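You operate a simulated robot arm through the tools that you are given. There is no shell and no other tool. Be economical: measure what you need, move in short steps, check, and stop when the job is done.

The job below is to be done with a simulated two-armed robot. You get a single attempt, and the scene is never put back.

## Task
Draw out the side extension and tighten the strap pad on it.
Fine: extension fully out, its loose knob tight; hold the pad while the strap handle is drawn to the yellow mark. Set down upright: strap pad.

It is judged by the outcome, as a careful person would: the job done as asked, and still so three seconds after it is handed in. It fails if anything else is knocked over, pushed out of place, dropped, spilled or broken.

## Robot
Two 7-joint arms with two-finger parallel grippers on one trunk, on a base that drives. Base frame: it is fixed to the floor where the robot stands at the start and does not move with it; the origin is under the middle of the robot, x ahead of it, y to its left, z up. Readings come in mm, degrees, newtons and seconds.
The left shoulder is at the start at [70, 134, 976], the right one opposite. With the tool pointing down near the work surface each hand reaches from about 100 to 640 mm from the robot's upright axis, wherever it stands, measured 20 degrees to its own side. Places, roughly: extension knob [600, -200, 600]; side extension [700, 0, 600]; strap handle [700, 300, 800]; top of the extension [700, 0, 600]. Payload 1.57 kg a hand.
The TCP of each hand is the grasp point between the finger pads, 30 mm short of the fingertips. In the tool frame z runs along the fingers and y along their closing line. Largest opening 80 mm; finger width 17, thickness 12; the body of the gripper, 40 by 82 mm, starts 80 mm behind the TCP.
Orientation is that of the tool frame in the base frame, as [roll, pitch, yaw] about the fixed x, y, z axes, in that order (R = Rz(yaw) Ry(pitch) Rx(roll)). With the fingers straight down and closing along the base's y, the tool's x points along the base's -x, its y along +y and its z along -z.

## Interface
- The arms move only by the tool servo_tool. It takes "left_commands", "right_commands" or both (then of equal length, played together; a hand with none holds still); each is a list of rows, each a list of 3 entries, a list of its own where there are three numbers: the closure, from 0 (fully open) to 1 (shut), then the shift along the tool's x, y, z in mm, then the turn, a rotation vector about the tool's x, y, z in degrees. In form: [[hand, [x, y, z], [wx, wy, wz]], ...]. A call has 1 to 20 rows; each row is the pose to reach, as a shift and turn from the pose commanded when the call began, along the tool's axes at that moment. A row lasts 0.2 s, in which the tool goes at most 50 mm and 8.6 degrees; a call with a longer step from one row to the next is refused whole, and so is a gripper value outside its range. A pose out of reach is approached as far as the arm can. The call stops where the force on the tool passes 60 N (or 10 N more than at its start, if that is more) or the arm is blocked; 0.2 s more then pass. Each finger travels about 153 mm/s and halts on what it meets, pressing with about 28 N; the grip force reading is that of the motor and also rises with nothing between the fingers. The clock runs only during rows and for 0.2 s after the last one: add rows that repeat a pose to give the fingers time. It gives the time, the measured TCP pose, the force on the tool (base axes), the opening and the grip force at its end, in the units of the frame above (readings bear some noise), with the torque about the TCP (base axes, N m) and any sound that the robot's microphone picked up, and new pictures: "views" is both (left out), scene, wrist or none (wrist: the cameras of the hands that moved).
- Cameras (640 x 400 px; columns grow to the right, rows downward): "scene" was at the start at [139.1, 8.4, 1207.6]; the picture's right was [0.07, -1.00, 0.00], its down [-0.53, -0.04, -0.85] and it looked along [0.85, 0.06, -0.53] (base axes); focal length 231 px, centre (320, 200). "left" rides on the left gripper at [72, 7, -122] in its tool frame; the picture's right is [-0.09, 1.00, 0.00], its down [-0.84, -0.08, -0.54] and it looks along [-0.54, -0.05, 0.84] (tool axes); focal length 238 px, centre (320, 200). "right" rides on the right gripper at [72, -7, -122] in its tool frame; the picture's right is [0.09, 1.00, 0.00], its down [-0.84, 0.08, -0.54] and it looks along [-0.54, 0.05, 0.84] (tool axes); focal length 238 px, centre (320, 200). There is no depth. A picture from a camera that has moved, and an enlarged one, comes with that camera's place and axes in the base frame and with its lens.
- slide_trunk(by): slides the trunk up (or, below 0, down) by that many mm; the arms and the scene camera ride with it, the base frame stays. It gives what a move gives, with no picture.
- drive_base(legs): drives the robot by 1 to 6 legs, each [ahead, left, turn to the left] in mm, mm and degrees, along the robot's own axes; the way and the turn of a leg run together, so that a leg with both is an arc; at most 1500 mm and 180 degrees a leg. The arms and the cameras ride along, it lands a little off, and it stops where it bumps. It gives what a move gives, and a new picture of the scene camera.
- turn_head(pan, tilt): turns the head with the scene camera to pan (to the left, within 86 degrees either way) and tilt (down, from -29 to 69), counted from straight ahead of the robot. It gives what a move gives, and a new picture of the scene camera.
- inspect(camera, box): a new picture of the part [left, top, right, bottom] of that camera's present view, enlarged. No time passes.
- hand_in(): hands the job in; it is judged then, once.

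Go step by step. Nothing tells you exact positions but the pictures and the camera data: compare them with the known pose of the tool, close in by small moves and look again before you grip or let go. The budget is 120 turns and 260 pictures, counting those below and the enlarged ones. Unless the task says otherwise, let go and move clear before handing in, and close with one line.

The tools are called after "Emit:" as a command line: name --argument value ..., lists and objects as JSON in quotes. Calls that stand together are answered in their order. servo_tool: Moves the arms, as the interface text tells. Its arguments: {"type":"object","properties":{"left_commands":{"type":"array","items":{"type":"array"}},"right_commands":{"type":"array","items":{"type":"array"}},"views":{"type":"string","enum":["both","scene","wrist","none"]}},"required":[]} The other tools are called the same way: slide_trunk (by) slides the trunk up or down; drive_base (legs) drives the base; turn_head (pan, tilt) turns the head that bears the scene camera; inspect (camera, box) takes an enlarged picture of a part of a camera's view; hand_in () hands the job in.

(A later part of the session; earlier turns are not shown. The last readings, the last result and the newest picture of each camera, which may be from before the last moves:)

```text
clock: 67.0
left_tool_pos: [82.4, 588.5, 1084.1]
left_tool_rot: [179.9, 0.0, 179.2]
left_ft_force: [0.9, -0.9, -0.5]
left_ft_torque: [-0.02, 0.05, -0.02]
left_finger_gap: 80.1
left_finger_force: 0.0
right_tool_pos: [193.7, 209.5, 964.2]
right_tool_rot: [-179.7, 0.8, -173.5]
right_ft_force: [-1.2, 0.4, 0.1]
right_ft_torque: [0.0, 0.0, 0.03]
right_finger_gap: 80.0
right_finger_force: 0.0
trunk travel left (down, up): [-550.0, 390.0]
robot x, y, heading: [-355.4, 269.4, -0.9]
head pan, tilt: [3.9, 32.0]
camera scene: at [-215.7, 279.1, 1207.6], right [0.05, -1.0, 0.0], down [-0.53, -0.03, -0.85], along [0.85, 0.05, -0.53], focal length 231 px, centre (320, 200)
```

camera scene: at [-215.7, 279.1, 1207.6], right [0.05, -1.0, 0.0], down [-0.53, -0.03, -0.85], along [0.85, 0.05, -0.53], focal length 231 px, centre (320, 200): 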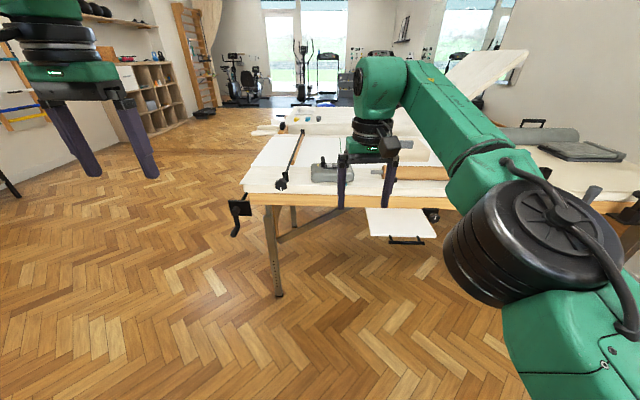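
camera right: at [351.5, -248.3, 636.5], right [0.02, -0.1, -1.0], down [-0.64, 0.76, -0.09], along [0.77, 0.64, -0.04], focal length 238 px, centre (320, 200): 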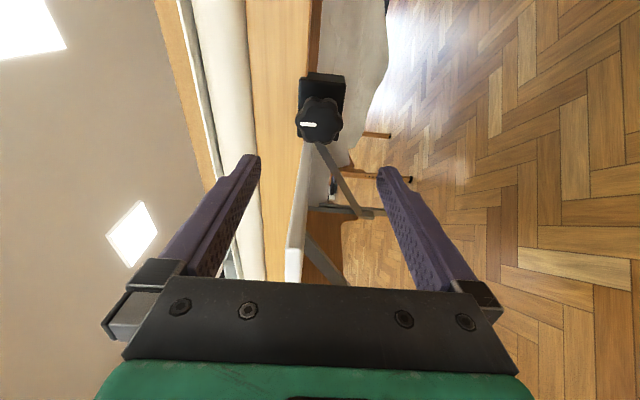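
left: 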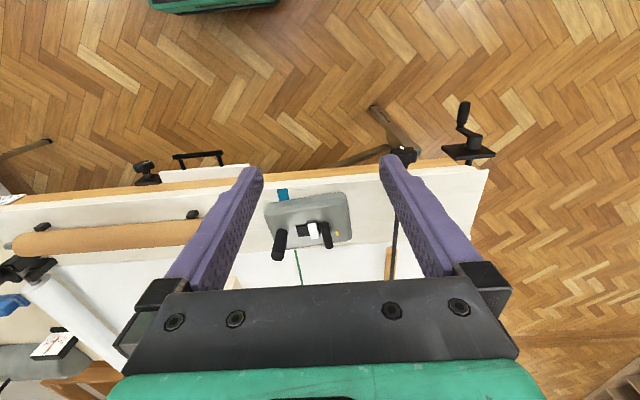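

I drive forward to the pad with both hands held well above it.

Emit:
drive_base --legs '[[430, 0, 0.7]]'

Emit:
inspect --camera "right" --box '[0, 0, 640, 400]'

```text
clock: 69.7
left_tool_pos: [510.3, 588.9, 1082.9]
left_tool_rot: [-180.0, 0.0, 179.9]
left_ft_force: [0.1, -0.5, -0.5]
left_ft_torque: [0.03, 0.01, -0.03]
left_finger_gap: 80.0
left_finger_force: 0.0
right_tool_pos: [626.4, 211.7, 963.9]
right_tool_rot: [-179.8, 0.8, -172.9]
right_ft_force: [0.0, 1.0, 0.0]
right_ft_torque: [-0.01, 0.02, -0.03]
right_finger_gap: 79.9
right_finger_force: 0.0
trunk travel left (down, up): [-550.0, 390.0]
robot x, y, heading: [75.8, 264.5, -0.5]
head pan, tilt: [3.9, 32.0]
camera scene: at [215.8, 277.0, 1207.6], right [0.07, -1.0, 0.0], down [-0.53, -0.03, -0.85], along [0.85, 0.06, -0.53], focal length 231 px, centre (320, 200)
```

scene: 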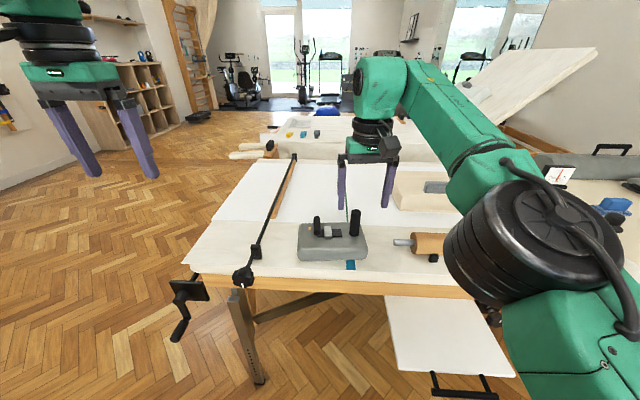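

```text
1.00 times, centred on (320, 200) of right (not enlarged: the box is as wide or as high as the picture)
camera zoom: at [555.4, 196.5, 1086.3], right [-0.21, 0.98, 0.0], down [0.81, 0.18, 0.55], along [0.54, 0.11, -0.83], focal length 238 px, centre (320, 200)
```

zoom: 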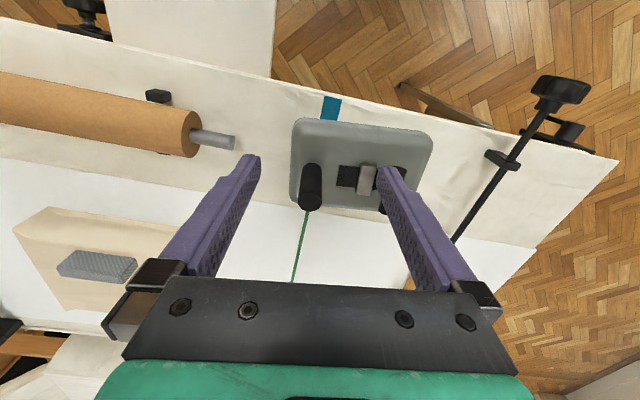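

The post top is at about (693, 216, 879). I move the right hand over it with a 50 mm opening, clear of the buckle, and check.

Emit:
servo_tool --right_commands '[[0.375, [-33, -2, 0], [0, 0, 0]], [0.375, [-66, -3, 10], [0, 0, 0]], [0.375, [-66, -3, 30], [0, 0, 0]], [0.375, [-66, -3, 30], [0, 0, 0]]]' --views "both"

Emit:
inspect --camera "scene" --box '[280, 160, 420, 270]'

Emit:
inspect --camera "right" --box '[220, 80, 420, 280]'

```text
clock: 70.7
left_tool_pos: [511.3, 589.0, 1084.0]
left_tool_rot: [180.0, 0.0, 180.0]
left_ft_force: [0.4, 0.6, -0.1]
left_ft_torque: [0.01, -0.02, -0.01]
left_finger_gap: 80.1
left_finger_force: 0.1
right_tool_pos: [640.4, 216.4, 927.8]
right_tool_rot: [-179.8, 0.9, -173.0]
right_ft_force: [-0.1, 0.0, -0.5]
right_ft_torque: [-0.03, 0.0, -0.01]
right_finger_gap: 50.1
right_finger_force: 0.0
right hand out of reach, approached as far as the arm can: row 1, 2, 3, 4
trunk travel left (down, up): [-550.0, 390.0]
robot x, y, heading: [78.4, 269.5, -0.3]
head pan, tilt: [3.9, 32.0]
camera scene: at [215.9, 277.0, 1207.5], right [0.07, -1.0, 0.0], down [-0.53, -0.03, -0.85], along [0.85, 0.06, -0.53], focal length 231 px, centre (320, 200)
camera right: at [568.2, 201.1, 1049.6], right [-0.21, 0.98, 0.0], down [0.81, 0.18, 0.55], along [0.54, 0.11, -0.83], focal length 238 px, centre (320, 200)
```

scene: 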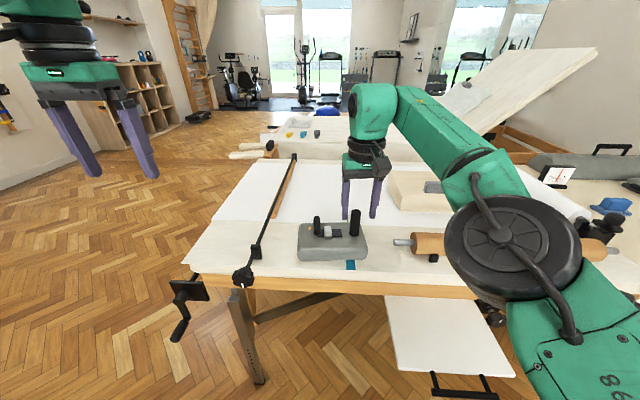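
right: 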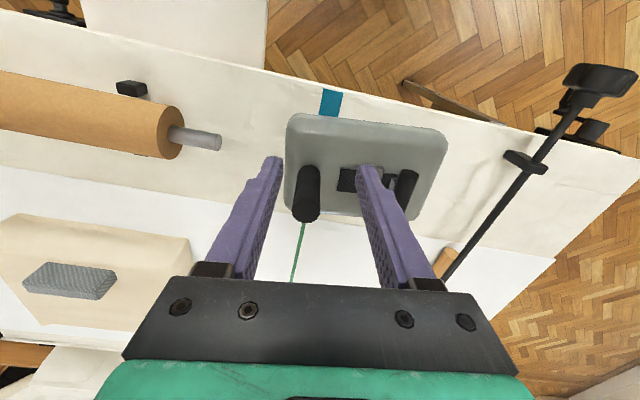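

```text
3.64 times, centred on (350, 215) of scene
camera zoom: at [215.9, 277.0, 1207.5], right [0.07, -1.0, 0.0], down [-0.53, -0.03, -0.85], along [0.85, 0.06, -0.53], focal length 840 px, centre (211, 146)
```

zoom: 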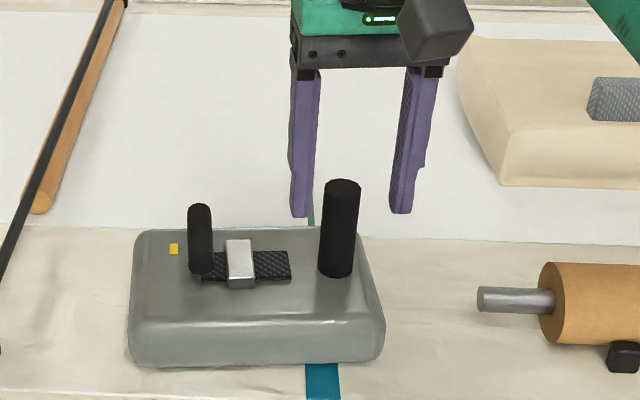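

```text
2.00 times, centred on (320, 180) of right
camera zoom: at [568.2, 201.1, 1049.6], right [-0.21, 0.98, 0.0], down [0.81, 0.18, 0.55], along [0.54, 0.11, -0.83], focal length 477 px, centre (320, 240)
```

zoom: 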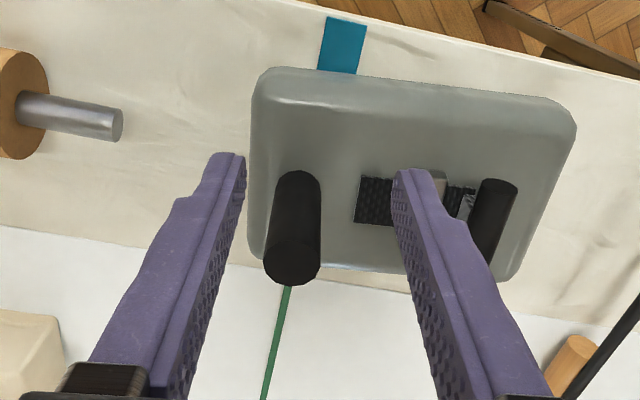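

The arm is at its forward limit and the post is at (691, 214). I drive 55 mm forward.

Emit:
drive_base --legs '[[55, 0, 0]]'

Emit:
inspect --camera "right" --box '[220, 80, 420, 280]'

```text
clock: 71.6
left_tool_pos: [565.6, 589.4, 1084.1]
left_tool_rot: [180.0, 0.0, -180.0]
left_ft_force: [0.3, -0.3, 1.0]
left_ft_torque: [0.02, 0.03, -0.05]
left_finger_gap: 79.8
left_finger_force: 0.0
right_tool_pos: [693.8, 217.3, 928.2]
right_tool_rot: [-179.8, 0.9, -173.0]
right_ft_force: [-0.4, 0.4, -0.7]
right_ft_torque: [0.03, 0.04, -0.01]
right_finger_gap: 49.8
right_finger_force: 0.0
trunk travel left (down, up): [-550.0, 390.0]
robot x, y, heading: [132.6, 268.2, -0.1]
head pan, tilt: [3.9, 32.0]
camera scene: at [270.1, 276.9, 1207.6], right [0.07, -1.0, 0.0], down [-0.53, -0.04, -0.85], along [0.85, 0.06, -0.53], focal length 231 px, centre (320, 200)
```

scene: 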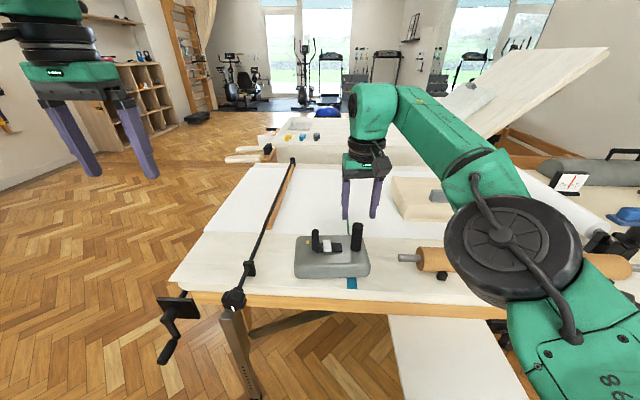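

```text
2.00 times, centred on (320, 180) of right
camera zoom: at [622.5, 201.2, 1050.0], right [-0.21, 0.98, 0.0], down [0.81, 0.18, 0.56], along [0.54, 0.12, -0.83], focal length 477 px, centre (320, 240)
```

zoom: 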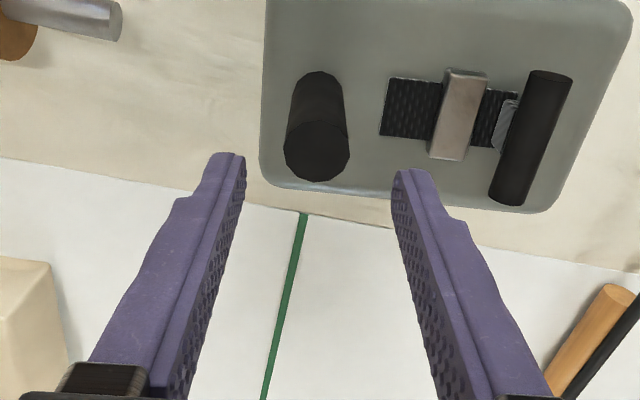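

The post is centred between the fingers. I lower over it.

Emit:
servo_tool --right_commands '[[0.375, [1, -1, 25], [0, 0, 0]], [0.375, [1, -1, 50], [0, 0, 0]], [0.375, [1, -1, 70], [0, 0, 0]], [0.375, [1, -1, 80], [0, 0, 0]], [0.375, [1, -1, 80], [0, 0, 0]]]' --views "both"

Emit:
inspect --camera "scene" --box '[280, 180, 400, 280]'

```text
clock: 72.8
left_tool_pos: [565.4, 589.8, 1083.0]
left_tool_rot: [-179.9, 0.1, -179.9]
left_ft_force: [0.3, 0.2, -0.3]
left_ft_torque: [-0.01, 0.0, 0.02]
left_finger_gap: 79.9
left_finger_force: 0.1
right_tool_pos: [694.5, 215.3, 847.7]
right_tool_rot: [-179.8, 0.9, -173.0]
right_ft_force: [1.1, 0.1, -0.2]
right_ft_torque: [0.02, 0.0, 0.01]
right_finger_gap: 50.2
right_finger_force: 0.0
trunk travel left (down, up): [-550.0, 390.0]
robot x, y, heading: [127.5, 266.1, -0.2]
head pan, tilt: [3.9, 32.0]
camera scene: at [270.5, 277.0, 1207.5], right [0.07, -1.0, 0.0], down [-0.53, -0.04, -0.85], along [0.85, 0.06, -0.53], focal length 231 px, centre (320, 200)
camera right: at [622.8, 199.7, 969.2], right [-0.21, 0.98, 0.0], down [0.81, 0.18, 0.55], along [0.54, 0.12, -0.83], focal length 238 px, centre (320, 200)
```

scene: 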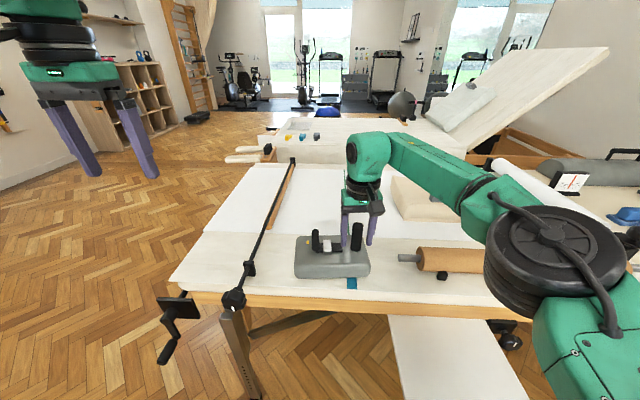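
right: 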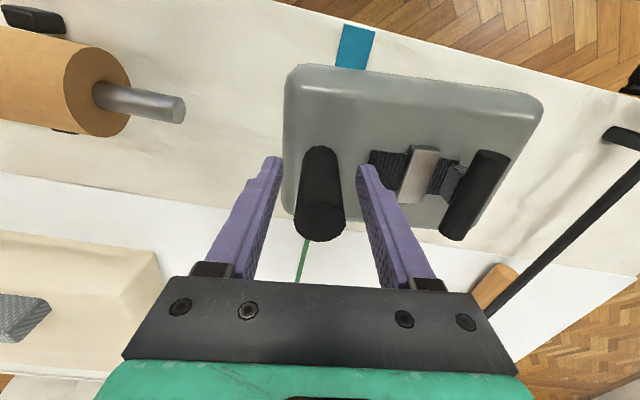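

```text
4.00 times, centred on (340, 230) of scene
camera zoom: at [270.5, 277.0, 1207.5], right [0.07, -1.0, 0.0], down [-0.53, -0.04, -0.85], along [0.85, 0.06, -0.53], focal length 924 px, centre (240, 80)
```

zoom: 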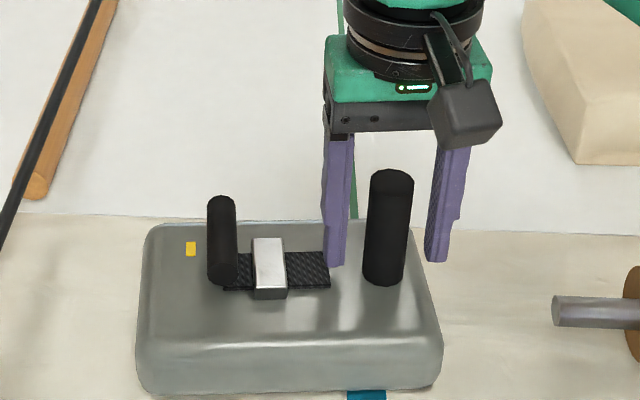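

The post is centred. I close on it and test-lift slightly.

Emit:
servo_tool --right_commands '[[0.7, [0, 0, 0], [0, 0, 0]], [1, [0, 0, 0], [0, 0, 0]], [1, [0, 0, 0], [0, 0, 0]], [1, [0, 0, 0], [0, 0, 0]]]' --views "none"

Emit:
servo_tool --right_commands '[[1, [0, 0, -5], [0, 0, 0]], [1, [0, 0, -10], [0, 0, 0]], [1, [0, 0, -20], [0, 0, 0]], [1, [0, 0, -20], [0, 0, 0]]]' --views "both"

Emit:
inspect --camera "scene" --box '[280, 180, 400, 280]'

```text
clock: 73.8
left_tool_pos: [565.4, 590.1, 1083.7]
left_tool_rot: [179.9, -0.1, -179.9]
left_ft_force: [-1.1, 0.0, -0.3]
left_ft_torque: [0.01, -0.01, 0.01]
left_finger_gap: 80.1
left_finger_force: 0.1
right_tool_pos: [693.7, 215.2, 847.6]
right_tool_rot: [-179.8, 0.8, -173.0]
right_ft_force: [-0.6, 1.0, 0.0]
right_ft_torque: [0.22, 0.07, 0.05]
right_finger_gap: 25.5
right_finger_force: 27.9
trunk travel left (down, up): [-550.0, 390.0]
robot x, y, heading: [126.6, 271.3, 0.1]
head pan, tilt: [3.9, 32.0]
```

```text
clock: 74.8
left_tool_pos: [565.4, 589.7, 1084.6]
left_tool_rot: [180.0, 0.0, -180.0]
left_ft_force: [-0.6, 0.1, 0.8]
left_ft_torque: [0.04, -0.03, 0.01]
left_finger_gap: 79.9
left_finger_force: 0.1
right_tool_pos: [695.6, 214.9, 866.7]
right_tool_rot: [-179.8, 0.9, -173.0]
right_ft_force: [0.6, 0.0, -2.4]
right_ft_torque: [-0.13, -0.02, 0.02]
right_finger_gap: 25.6
right_finger_force: 28.1
trunk travel left (down, up): [-550.0, 390.0]
robot x, y, heading: [130.9, 272.8, -0.1]
head pan, tilt: [3.9, 32.0]
camera scene: at [271.1, 276.9, 1207.5], right [0.07, -1.0, 0.0], down [-0.53, -0.04, -0.85], along [0.85, 0.06, -0.53], focal length 231 px, centre (320, 200)
camera right: at [623.9, 200.4, 989.1], right [-0.21, 0.98, 0.0], down [0.81, 0.18, 0.55], along [0.54, 0.12, -0.83], focal length 238 px, centre (320, 200)
```

scene: 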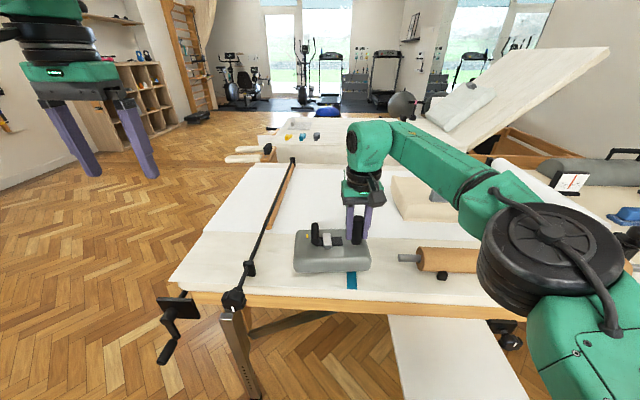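
right: 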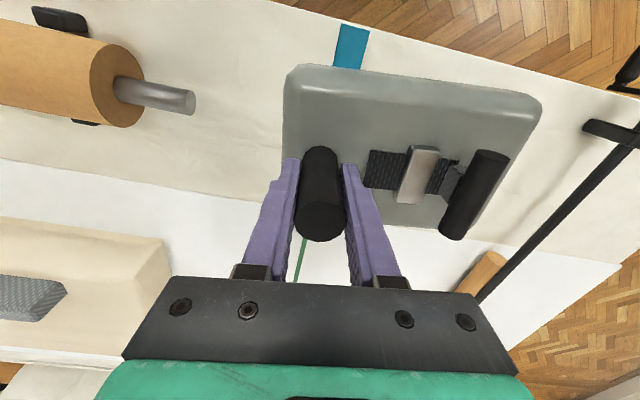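

```text
4.00 times, centred on (340, 230) of scene
camera zoom: at [271.1, 276.9, 1207.5], right [0.07, -1.0, 0.0], down [-0.53, -0.04, -0.85], along [0.85, 0.06, -0.53], focal length 924 px, centre (240, 80)
```

zoom: 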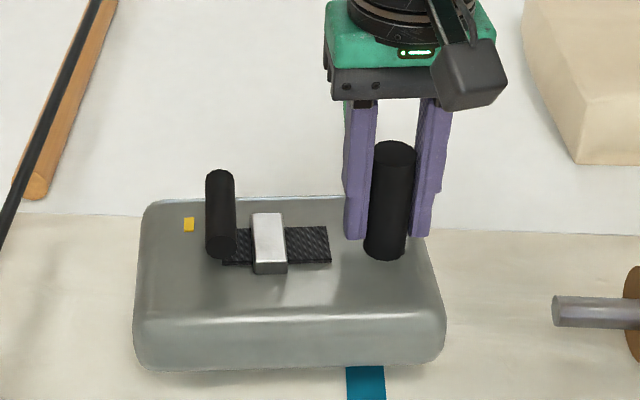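

The pad lifts level and is light (about 2.4 N). I lift it 60 mm more, back away from the table, then move right to above the extension.

Emit:
servo_tool --right_commands '[[1, [0, 0, -15], [0, 0, 0]], [1, [0, 0, -30], [0, 0, 0]], [1, [0, 0, -45], [0, 0, 0]], [1, [0, 0, -55], [0, 0, 0]], [1, [0, 0, -55], [0, 0, 0]]]' --views "none"

Emit:
drive_base --legs '[[-75, 0, 0], [-75, 0, 0]]'

```text
clock: 76.0
left_tool_pos: [565.5, 588.8, 1083.8]
left_tool_rot: [179.9, 0.0, 179.9]
left_ft_force: [0.2, 0.7, -0.5]
left_ft_torque: [-0.01, -0.01, 0.0]
left_finger_gap: 80.2
left_finger_force: 0.1
right_tool_pos: [695.1, 215.3, 922.8]
right_tool_rot: [-179.8, 0.8, -172.8]
right_ft_force: [-0.4, -0.7, -3.2]
right_ft_torque: [-0.16, -0.04, 0.02]
right_finger_gap: 25.7
right_finger_force: 28.1
trunk travel left (down, up): [-550.0, 390.0]
robot x, y, heading: [130.5, 271.6, 0.1]
head pan, tilt: [3.9, 32.0]
```

```text
clock: 77.7
left_tool_pos: [417.1, 589.8, 1084.2]
left_tool_rot: [-180.0, 0.0, -180.0]
left_ft_force: [-0.3, 0.4, 0.2]
left_ft_torque: [-0.01, -0.02, 0.0]
left_finger_gap: 80.0
left_finger_force: 0.0
right_tool_pos: [546.5, 216.2, 923.4]
right_tool_rot: [-179.9, 0.9, -173.0]
right_ft_force: [-0.3, 0.2, -2.9]
right_ft_torque: [-0.14, -0.03, -0.01]
right_finger_gap: 25.7
right_finger_force: 27.6
trunk travel left (down, up): [-550.0, 390.0]
robot x, y, heading: [-19.1, 268.5, -0.1]
head pan, tilt: [3.9, 32.0]
camera scene: at [121.8, 277.2, 1207.6], right [0.07, -1.0, 0.0], down [-0.53, -0.04, -0.85], along [0.85, 0.06, -0.53], focal length 231 px, centre (320, 200)
```

scene: 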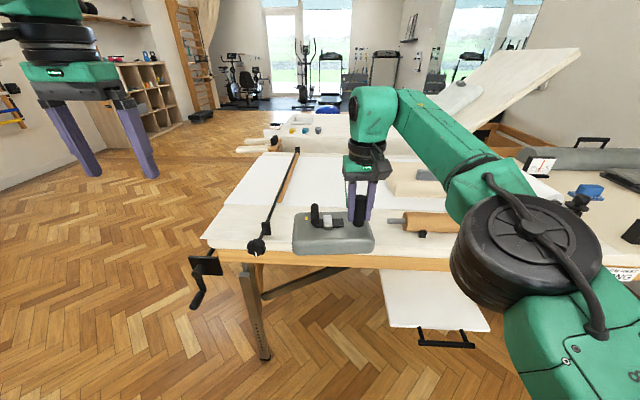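

Emit:
drive_base --legs '[[0, -140, 0], [0, -140, 0]]'

Emit:
turn_head --pan 0 --tilt 50

Emit:
inspect --camera "right" --box '[0, 0, 640, 400]'

```text
clock: 80.0
left_tool_pos: [417.2, 304.8, 1083.5]
left_tool_rot: [180.0, 0.1, 179.9]
left_ft_force: [-0.3, -0.6, 0.6]
left_ft_torque: [0.02, 0.01, -0.01]
left_finger_gap: 79.9
left_finger_force: 0.1
right_tool_pos: [545.4, -70.9, 923.2]
right_tool_rot: [-179.8, 0.9, -173.1]
right_ft_force: [-0.6, 0.3, -3.2]
right_ft_torque: [-0.17, -0.01, -0.03]
right_finger_gap: 25.8
right_finger_force: 27.6
trunk travel left (down, up): [-550.0, 390.0]
robot x, y, heading: [-16.0, -15.0, -0.4]
head pan, tilt: [3.9, 32.0]
camera scene: at [121.5, -7.4, 1207.5], right [0.06, -1.0, 0.0], down [-0.53, -0.03, -0.85], along [0.85, 0.05, -0.53], focal length 231 px, centre (320, 200)
```

scene: 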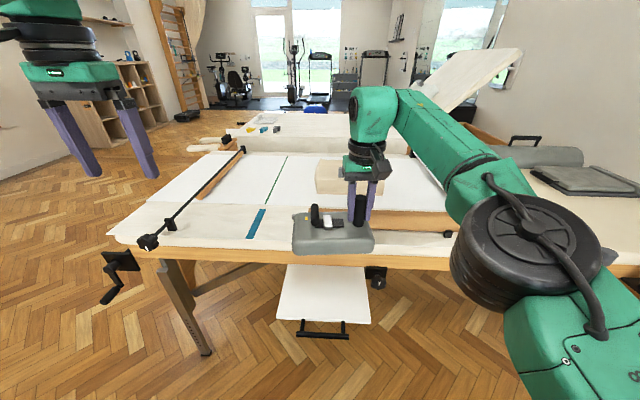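

```text
clock: 80.8
left_tool_pos: [417.8, 304.3, 1083.3]
left_tool_rot: [180.0, 0.0, 179.8]
left_ft_force: [0.0, 0.1, 0.9]
left_ft_torque: [0.06, 0.0, 0.02]
left_finger_gap: 79.8
left_finger_force: 0.1
right_tool_pos: [546.7, -70.7, 923.0]
right_tool_rot: [-179.7, 0.9, -173.1]
right_ft_force: [0.2, 0.5, -3.5]
right_ft_torque: [-0.12, -0.01, 0.03]
right_finger_gap: 25.5
right_finger_force: 27.9
trunk travel left (down, up): [-550.0, 390.0]
robot x, y, heading: [-15.7, -14.8, -0.6]
head pan, tilt: [0.0, 50.0]
camera scene: at [109.1, -13.8, 1181.2], right [-0.01, -1.0, 0.0], down [-0.77, 0.0, -0.64], along [0.64, 0.0, -0.77], focal length 231 px, centre (320, 200)
```

scene: 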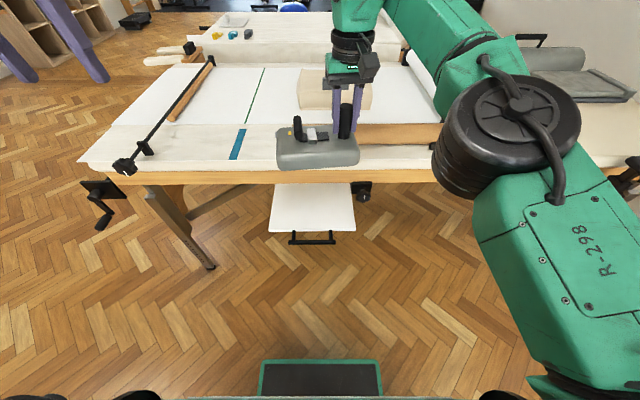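

```text
1.00 times, centred on (320, 200) of right (not enlarged: the box is as wide or as high as the picture)
camera zoom: at [473.2, -85.6, 1044.8], right [-0.21, 0.98, -0.01], down [0.81, 0.18, 0.55], along [0.54, 0.11, -0.83], focal length 238 px, centre (320, 200)
```

zoom: 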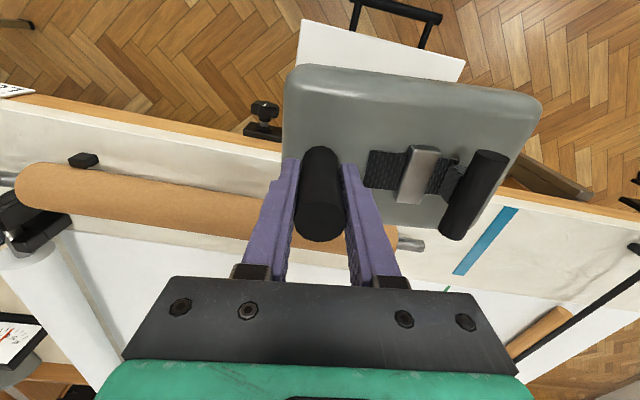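

The pad is above the extension. The panel spans y -116 to 122 from x 455 to 616, and the pad is yawed about 6°. I square it up, centre it (post at about (537, -64)) and lower part way.

Emit:
servo_tool --right_commands '[[1, [8, 8, 0], [0, 0, 3]], [1, [8, 8, 0], [0, 0, 6.5]], [1, [8, 8, 25], [0, 0, 6.5]], [1, [8, 8, 50], [0, 0, 6.5]], [1, [8, 8, 75], [0, 0, 6.5]], [1, [8, 8, 100], [0, 0, 6.5]], [1, [8, 8, 125], [0, 0, 6.5]], [1, [8, 8, 140], [0, 0, 6.5]], [1, [8, 8, 140], [0, 0, 6.5]]]' --views "both"

Emit:
inspect --camera "scene" --box '[240, 120, 400, 250]'

```text
clock: 82.8
left_tool_pos: [417.4, 304.4, 1083.7]
left_tool_rot: [-180.0, 0.0, 179.8]
left_ft_force: [0.4, 0.7, 0.5]
left_ft_torque: [0.0, -0.02, -0.02]
left_finger_gap: 80.2
left_finger_force: 0.1
right_tool_pos: [538.1, -63.2, 782.4]
right_tool_rot: [-179.8, 0.9, -179.5]
right_ft_force: [0.2, 0.5, -3.8]
right_ft_torque: [-0.16, 0.02, -0.03]
right_finger_gap: 25.6
right_finger_force: 28.1
trunk travel left (down, up): [-550.0, 390.0]
robot x, y, heading: [-19.6, -14.8, -0.2]
head pan, tilt: [0.0, 50.0]
camera scene: at [108.9, -14.0, 1181.2], right [-0.01, -1.0, 0.0], down [-0.77, 0.0, -0.64], along [0.64, 0.0, -0.77], focal length 231 px, centre (320, 200)
camera right: at [465.5, -70.5, 904.7], right [-0.1, 1.0, 0.0], down [0.83, 0.08, 0.55], along [0.55, 0.05, -0.83], focal length 238 px, centre (320, 200)
```

scene: 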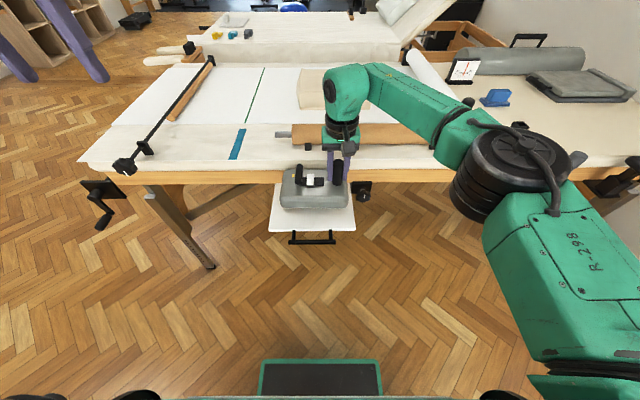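
right: 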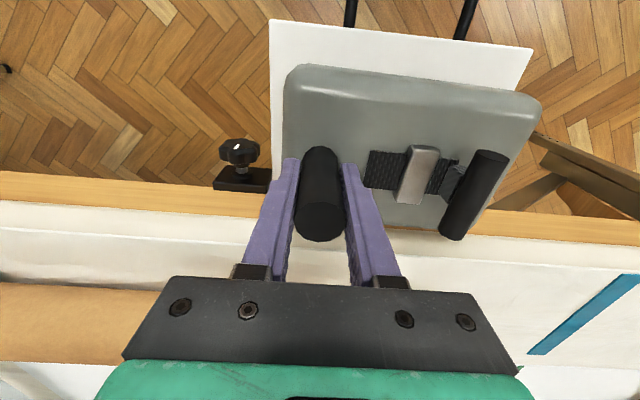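

```text
3.08 times, centred on (320, 185) of scene
camera zoom: at [108.9, -14.0, 1181.2], right [-0.01, -1.0, 0.0], down [-0.77, 0.0, -0.64], along [0.64, 0.0, -0.77], focal length 710 px, centre (320, 246)
```

zoom: 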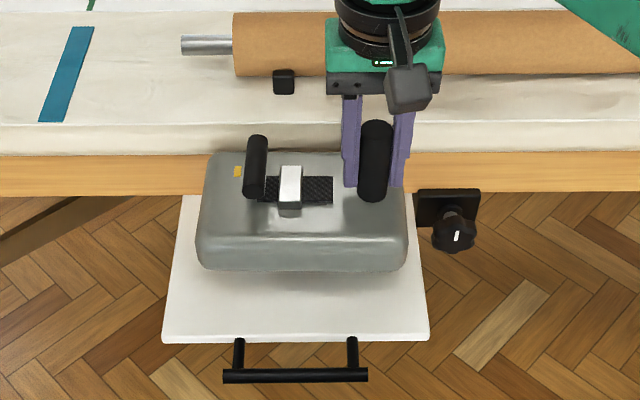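

Pad and panel are square and centred. I descend gently to contact.

Emit:
servo_tool --right_commands '[[1, [0, 0, 8], [0, 0, 0]], [1, [0, 0, 16], [0, 0, 0]], [1, [0, 0, 24], [0, 0, 0]], [1, [0, 0, 28], [0, 0, 0]], [1, [0, 0, 28], [0, 0, 0]]]' --views "scene"

Emit:
inspect --camera "scene" --box '[240, 120, 400, 250]'

```text
clock: 84.0
left_tool_pos: [417.0, 304.4, 1082.8]
left_tool_rot: [179.9, 0.0, 179.8]
left_ft_force: [0.3, -0.3, 0.1]
left_ft_torque: [0.01, -0.01, 0.06]
left_finger_gap: 80.3
left_finger_force: 0.1
right_tool_pos: [538.9, -63.3, 754.1]
right_tool_rot: [-179.9, 0.9, -179.7]
right_ft_force: [-0.3, -0.4, -3.4]
right_ft_torque: [-0.18, -0.02, -0.01]
right_finger_gap: 25.5
right_finger_force: 28.0
trunk travel left (down, up): [-550.0, 390.0]
robot x, y, heading: [-20.5, -12.2, -0.3]
head pan, tilt: [0.0, 50.0]
camera scene: at [109.0, -14.0, 1181.2], right [-0.01, -1.0, 0.0], down [-0.77, 0.0, -0.64], along [0.64, 0.0, -0.77], focal length 231 px, centre (320, 200)
```

scene: 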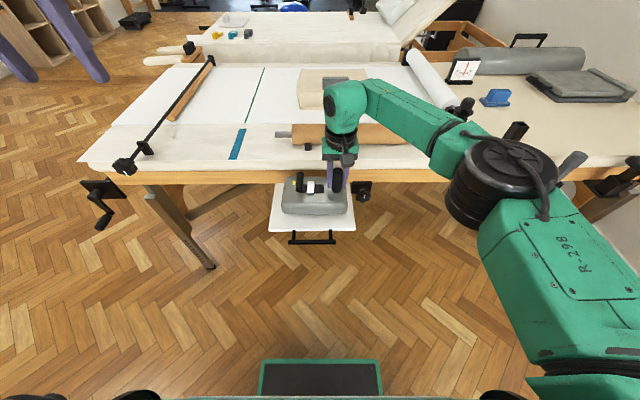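

```text
3.08 times, centred on (320, 185) of scene
camera zoom: at [109.0, -14.0, 1181.2], right [-0.01, -1.0, 0.0], down [-0.77, 0.0, -0.64], along [0.64, 0.0, -0.77], focal length 710 px, centre (320, 246)
```

zoom: 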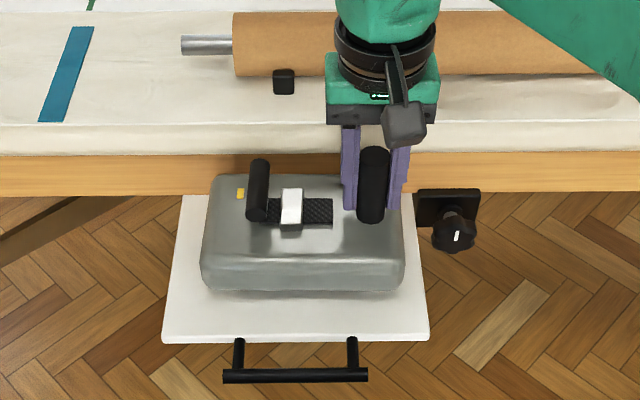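

Emit:
servo_tool --right_commands '[[1, [0, 4, 3], [0, 0, 0]], [1, [0, 4, 6], [0, 0, 0]], [1, [0, 4, 9], [0, 0, 0]], [1, [0, 4, 9], [0, 0, 0]]]' --views "none"

Emit:
servo_tool --right_commands '[[1, [0, 0, 2], [0, 0, 0]], [1, [0, 0, 4], [0, 0, 0]], [1, [0, 0, 4], [0, 0, 0]]]' --views "none"

Emit:
servo_tool --right_commands '[[1, [0, 0, 2], [0, 0, 0]], [1, [0, 0, 3], [0, 0, 0]], [1, [0, 0, 3], [0, 0, 0]]]' --views "scene"

Emit:
inspect --camera "scene" --box '[240, 120, 400, 250]'

```text
clock: 85.0
left_tool_pos: [417.9, 304.5, 1082.5]
left_tool_rot: [180.0, 0.0, 179.8]
left_ft_force: [0.3, -0.2, -0.5]
left_ft_torque: [0.0, -0.01, -0.02]
left_finger_gap: 79.9
left_finger_force: 0.0
right_tool_pos: [539.1, -59.7, 744.9]
right_tool_rot: [-179.9, 0.9, -179.6]
right_ft_force: [-0.4, 0.6, -2.2]
right_ft_torque: [-0.17, 0.05, 0.02]
right_finger_gap: 25.5
right_finger_force: 28.0
trunk travel left (down, up): [-550.0, 390.0]
robot x, y, heading: [-17.1, -13.1, -0.4]
head pan, tilt: [0.0, 50.0]
```

```text
clock: 85.8
left_tool_pos: [416.1, 303.2, 1083.8]
left_tool_rot: [180.0, 0.0, 179.9]
left_ft_force: [0.2, 0.4, -0.1]
left_ft_torque: [-0.02, -0.04, 0.02]
left_finger_gap: 80.0
left_finger_force: 0.0
right_tool_pos: [538.5, -59.9, 740.7]
right_tool_rot: [-179.9, 0.9, -179.5]
right_ft_force: [0.4, 0.0, -1.7]
right_ft_torque: [-0.2, 0.0, 0.0]
right_finger_gap: 25.7
right_finger_force: 28.1
trunk travel left (down, up): [-550.0, 390.0]
robot x, y, heading: [-19.0, -16.0, -0.4]
head pan, tilt: [0.0, 50.0]
```

```text
clock: 86.6
left_tool_pos: [417.4, 304.2, 1083.1]
left_tool_rot: [-180.0, 0.0, 179.9]
left_ft_force: [0.2, -1.3, -0.2]
left_ft_torque: [0.02, 0.03, 0.01]
left_finger_gap: 79.9
left_finger_force: 0.1
right_tool_pos: [538.3, -60.3, 739.7]
right_tool_rot: [-180.0, 0.9, -179.6]
right_ft_force: [0.3, 0.2, -2.4]
right_ft_torque: [-0.14, -0.01, 0.01]
right_finger_gap: 25.7
right_finger_force: 28.0
trunk travel left (down, up): [-550.0, 390.0]
robot x, y, heading: [-21.4, -19.4, -0.3]
head pan, tilt: [0.0, 50.0]
camera scene: at [109.1, -14.0, 1181.2], right [-0.01, -1.0, 0.0], down [-0.77, 0.0, -0.64], along [0.64, 0.0, -0.77], focal length 231 px, centre (320, 200)
```

scene: 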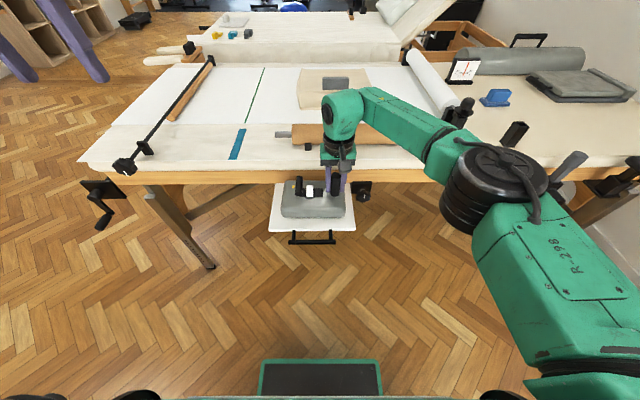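

```text
3.08 times, centred on (320, 185) of scene
camera zoom: at [109.1, -14.0, 1181.2], right [-0.01, -1.0, 0.0], down [-0.77, 0.0, -0.64], along [0.64, 0.0, -0.77], focal length 710 px, centre (320, 246)
```

zoom: 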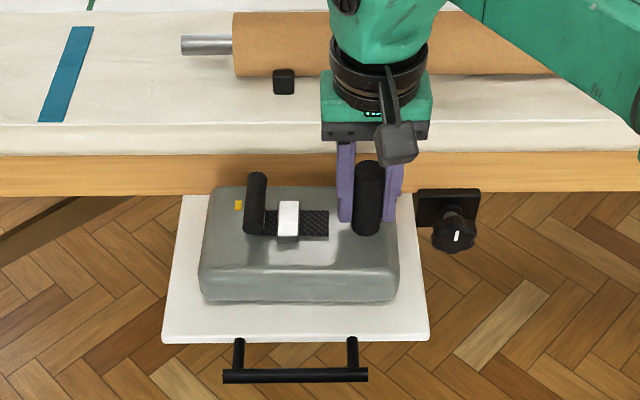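

Emit:
servo_tool --right_commands '[[1, [0, 0, 2], [0, 0, 0]], [1, [0, 0, 4], [0, 0, 0]], [1, [0, 0, 4], [0, 0, 0]]]' --views "none"

Emit:
servo_tool --right_commands '[[1, [0, 0, 2], [0, 0, 0]], [1, [0, 0, 4], [0, 0, 0]], [1, [0, 0, 4], [0, 0, 0]]]' --views "none"

```text
clock: 87.4
left_tool_pos: [416.5, 303.2, 1084.0]
left_tool_rot: [-179.9, 0.1, 179.8]
left_ft_force: [0.2, -0.3, -0.9]
left_ft_torque: [-0.02, 0.03, -0.05]
left_finger_gap: 79.8
left_finger_force: 0.0
right_tool_pos: [539.2, -61.0, 734.4]
right_tool_rot: [-179.9, 0.9, -179.7]
right_ft_force: [0.2, 1.1, -1.1]
right_ft_torque: [0.1, -0.1, 0.01]
right_finger_gap: 25.5
right_finger_force: 27.9
trunk travel left (down, up): [-550.0, 390.0]
robot x, y, heading: [-22.5, -15.2, -0.5]
head pan, tilt: [0.0, 50.0]
```

```text
clock: 88.2
left_tool_pos: [415.4, 302.7, 1086.1]
left_tool_rot: [179.9, 0.1, 179.8]
left_ft_force: [-0.2, 1.3, -0.6]
left_ft_torque: [0.0, 0.02, -0.01]
left_finger_gap: 79.9
left_finger_force: 0.0
right_tool_pos: [538.9, -59.9, 733.6]
right_tool_rot: [179.9, 1.3, -179.8]
right_ft_force: [7.7, -4.9, 27.3]
right_ft_torque: [-0.03, 1.12, 0.0]
right_finger_gap: 25.8
right_finger_force: 27.9
trunk travel left (down, up): [-550.0, 390.0]
robot x, y, heading: [-17.8, -12.8, 0.0]
head pan, tilt: [0.0, 50.0]
```

The pad has touched down at z 734. I ease the right hand up 4 mm to remove the pressing, and bring the left hand over the strap handle (about (536, 40, 729)).

Emit:
servo_tool --right_commands '[[1, [0, 0, -4], [0, 0, 0]], [1, [0, 0, -4], [0, 0, 0]], [1, [0, 0, -4], [0, 0, 0]], [1, [0, 0, -4], [0, 0, 0]], [1, [0, 0, -4], [0, 0, 0]], [1, [0, 0, -4], [0, 0, 0]], [1, [0, 0, -4], [0, 0, 0]], [1, [0, 0, -4], [0, 0, 0]], [1, [0, 0, -4], [0, 0, 0]], [1, [0, 0, -4], [0, 0, 0]]]' --left_commands '[[0.4, [-20, -30, 30], [0, 0, 0]], [0.4, [-40, -60, 60], [0, 0, 0]], [0.4, [-60, -90, 90], [0, 0, 0]], [0.4, [-80, -120, 120], [0, 0, 0]], [0.4, [-100, -150, 150], [0, 0, 0]], [0.4, [-119, -180, 180], [0, 0, 0]], [0.4, [-119, -205, 205], [0, 0, 0]], [0.4, [-119, -230, 225], [0, 0, 0]], [0.4, [-119, -245, 240], [0, 0, 0]], [0.4, [-119, -245, 240], [0, 0, 0]]]' --views "both"

```text
clock: 90.4
left_tool_pos: [487.8, 102.4, 843.0]
left_tool_rot: [180.0, 0.1, 179.8]
left_ft_force: [-0.3, 0.3, -0.3]
left_ft_torque: [0.01, 0.02, -0.01]
left_finger_gap: 48.0
left_finger_force: 0.1
left hand out of reach, approached as far as the arm can: row 5, 6, 7, 8, 9, 10
right_tool_pos: [539.8, -59.6, 734.8]
right_tool_rot: [-179.9, 0.9, -179.6]
right_ft_force: [-1.5, -1.0, -0.9]
right_ft_torque: [0.2, -0.08, 0.11]
right_finger_gap: 25.4
right_finger_force: 28.4
trunk travel left (down, up): [-550.0, 390.0]
robot x, y, heading: [-17.9, -12.0, -0.3]
head pan, tilt: [0.0, 50.0]
camera scene: at [108.5, -14.0, 1181.2], right [-0.01, -1.0, 0.0], down [-0.77, 0.0, -0.64], along [0.64, 0.0, -0.77], focal length 231 px, centre (320, 200)
camera right: at [465.8, -67.3, 856.5], right [-0.1, 1.0, 0.0], down [0.83, 0.08, 0.55], along [0.55, 0.05, -0.83], focal length 238 px, centre (320, 200)
camera left: at [414.3, 109.0, 963.5], right [0.1, 1.0, 0.0], down [0.84, -0.08, 0.54], along [0.54, -0.05, -0.84], focal length 238 px, centre (320, 200)
```

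scene: 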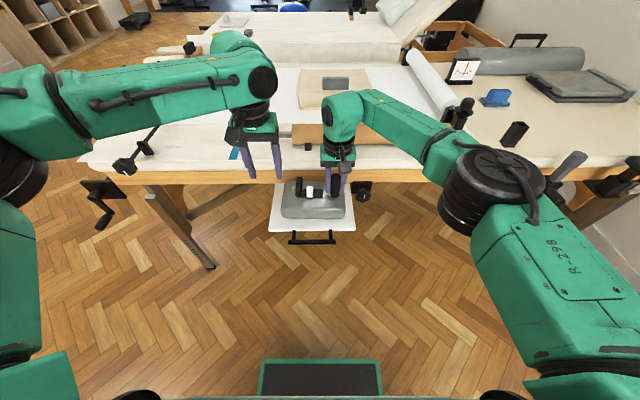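
right: 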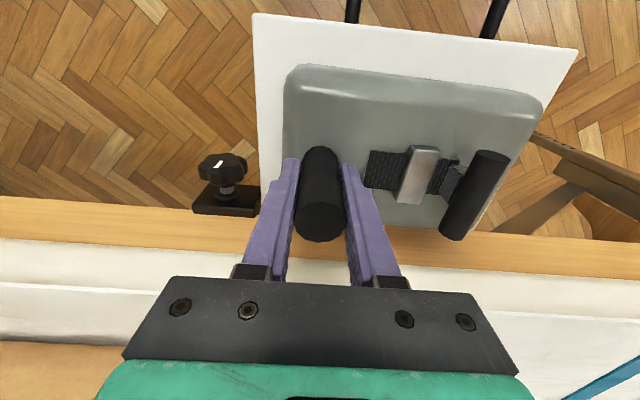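
left: 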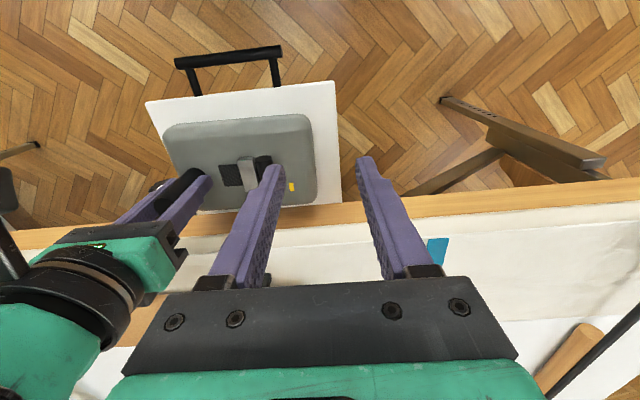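

The left arm can't reach in this far from here. The pad is set down upright, so I release the post, lift clear, pull the left hand back a bit, and drive 80 mm closer.

Emit:
servo_tool --right_commands '[[0.35, [0, 0, 0], [0, 0, 0]], [0.35, [0, 0, 0], [0, 0, 0]], [0.35, [0, 0, 0], [0, 0, 0]], [0.35, [0, 0, -30], [0, 0, 0]], [0.35, [0, 0, -60], [0, 0, 0]], [0.35, [0, 0, -90], [0, 0, 0]], [0.35, [0, 0, -90], [0, 0, 0]]]' --left_commands '[[0.4, [20, 0, 0], [0, 0, 0]], [0.4, [40, 10, 0], [0, 0, 0]], [0.4, [60, 20, 0], [0, 0, 0]], [0.4, [80, 20, 0], [0, 0, 0]], [0.4, [80, 20, 0], [0, 0, 0]], [0.4, [80, 20, 0], [0, 0, 0]], [0.4, [80, 20, 0], [0, 0, 0]]]' --views "scene"

Emit:
inspect --camera "scene" --box '[240, 120, 400, 250]'

```text
clock: 92.0
left_tool_pos: [407.3, 122.4, 844.5]
left_tool_rot: [179.9, 0.1, 179.8]
left_ft_force: [0.1, -0.2, 0.9]
left_ft_torque: [0.03, 0.03, 0.01]
left_finger_gap: 48.2
left_finger_force: 0.1
right_tool_pos: [535.4, -58.6, 825.2]
right_tool_rot: [-179.9, 1.0, -179.6]
right_ft_force: [0.3, -0.1, -1.1]
right_ft_torque: [-0.02, 0.0, -0.01]
right_finger_gap: 51.8
right_finger_force: 0.1
trunk travel left (down, up): [-550.0, 390.0]
robot x, y, heading: [-19.6, -15.7, -0.0]
head pan, tilt: [0.0, 50.0]
camera scene: at [109.0, -14.1, 1181.2], right [-0.01, -1.0, 0.0], down [-0.77, 0.0, -0.64], along [0.64, 0.0, -0.77], focal length 231 px, centre (320, 200)
```

scene: 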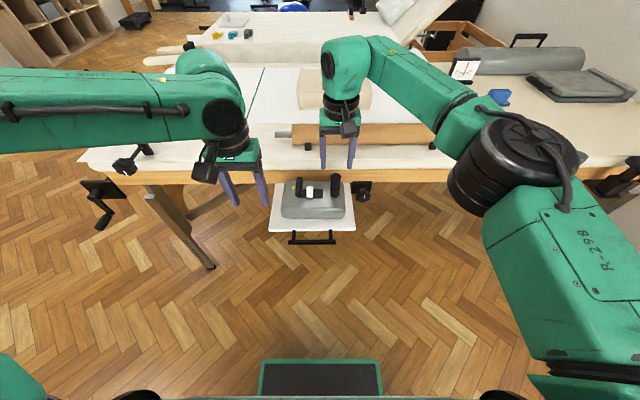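

```text
3.08 times, centred on (320, 185) of scene
camera zoom: at [109.0, -14.1, 1181.2], right [-0.01, -1.0, 0.0], down [-0.77, 0.0, -0.64], along [0.64, 0.0, -0.77], focal length 710 px, centre (320, 246)
```

zoom: 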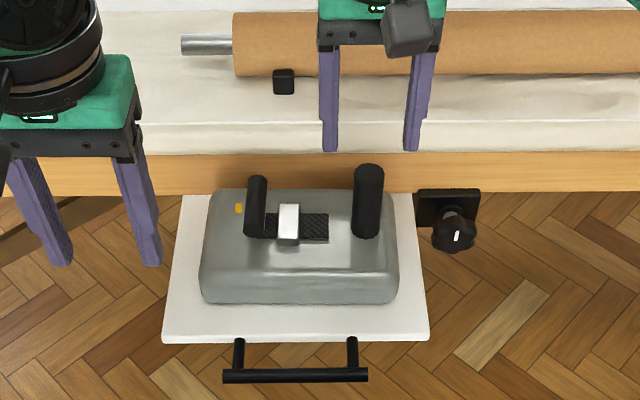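

Emit:
servo_tool --right_commands '[[0.35, [40, 0, 0], [0, 0, 0]], [0.35, [80, 0, 0], [0, 0, 0]], [0.35, [80, 0, 0], [0, 0, 0]]]' --views "none"

Emit:
drive_base --legs '[[80, 10, 0]]'

Emit:
inspect --camera "right" --box '[0, 0, 640, 400]'

```text
clock: 92.8
left_tool_pos: [407.4, 122.1, 843.3]
left_tool_rot: [-180.0, 0.1, 179.7]
left_ft_force: [0.0, -0.2, -0.4]
left_ft_torque: [0.0, -0.01, -0.03]
left_finger_gap: 48.2
left_finger_force: 0.2
right_tool_pos: [457.6, -59.2, 822.8]
right_tool_rot: [-179.9, 0.9, -179.6]
right_ft_force: [0.0, 0.6, -0.5]
right_ft_torque: [-0.02, 0.04, 0.03]
right_finger_gap: 51.7
right_finger_force: 0.1
trunk travel left (down, up): [-550.0, 390.0]
robot x, y, heading: [-18.6, -13.3, -0.2]
head pan, tilt: [0.0, 50.0]
```

```text
clock: 93.8
left_tool_pos: [485.2, 131.8, 843.0]
left_tool_rot: [-180.0, 0.0, 179.8]
left_ft_force: [0.8, 0.2, 0.6]
left_ft_torque: [0.02, 0.01, 0.03]
left_finger_gap: 48.1
left_finger_force: 0.1
right_tool_pos: [536.4, -49.3, 823.7]
right_tool_rot: [-179.9, 0.8, -179.5]
right_ft_force: [0.9, 0.0, -1.5]
right_ft_torque: [-0.04, 0.01, 0.0]
right_finger_gap: 51.9
right_finger_force: 0.0
trunk travel left (down, up): [-550.0, 390.0]
robot x, y, heading: [64.5, -2.9, -0.2]
head pan, tilt: [0.0, 50.0]
camera scene: at [187.1, -4.2, 1181.2], right [0.0, -1.0, 0.0], down [-0.77, 0.0, -0.64], along [0.64, 0.0, -0.77], focal length 231 px, centre (320, 200)
```

scene: 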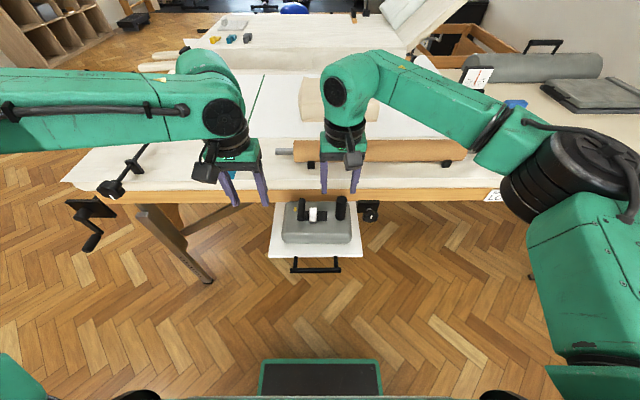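

```text
1.00 times, centred on (320, 200) of right (not enlarged: the box is as wide or as high as the picture)
camera zoom: at [463.3, -56.7, 944.4], right [-0.1, 0.99, 0.0], down [0.83, 0.09, 0.55], along [0.55, 0.05, -0.83], focal length 238 px, centre (320, 200)
```

zoom: 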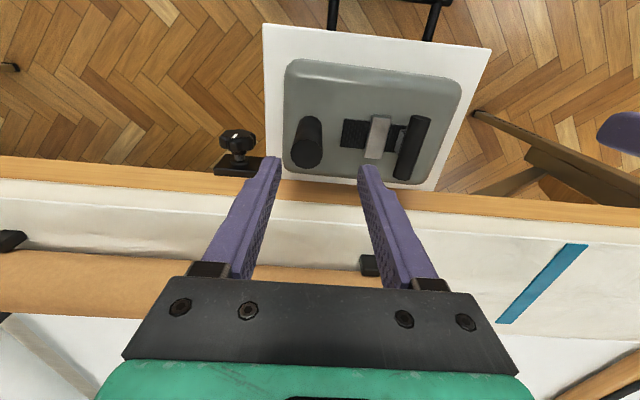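

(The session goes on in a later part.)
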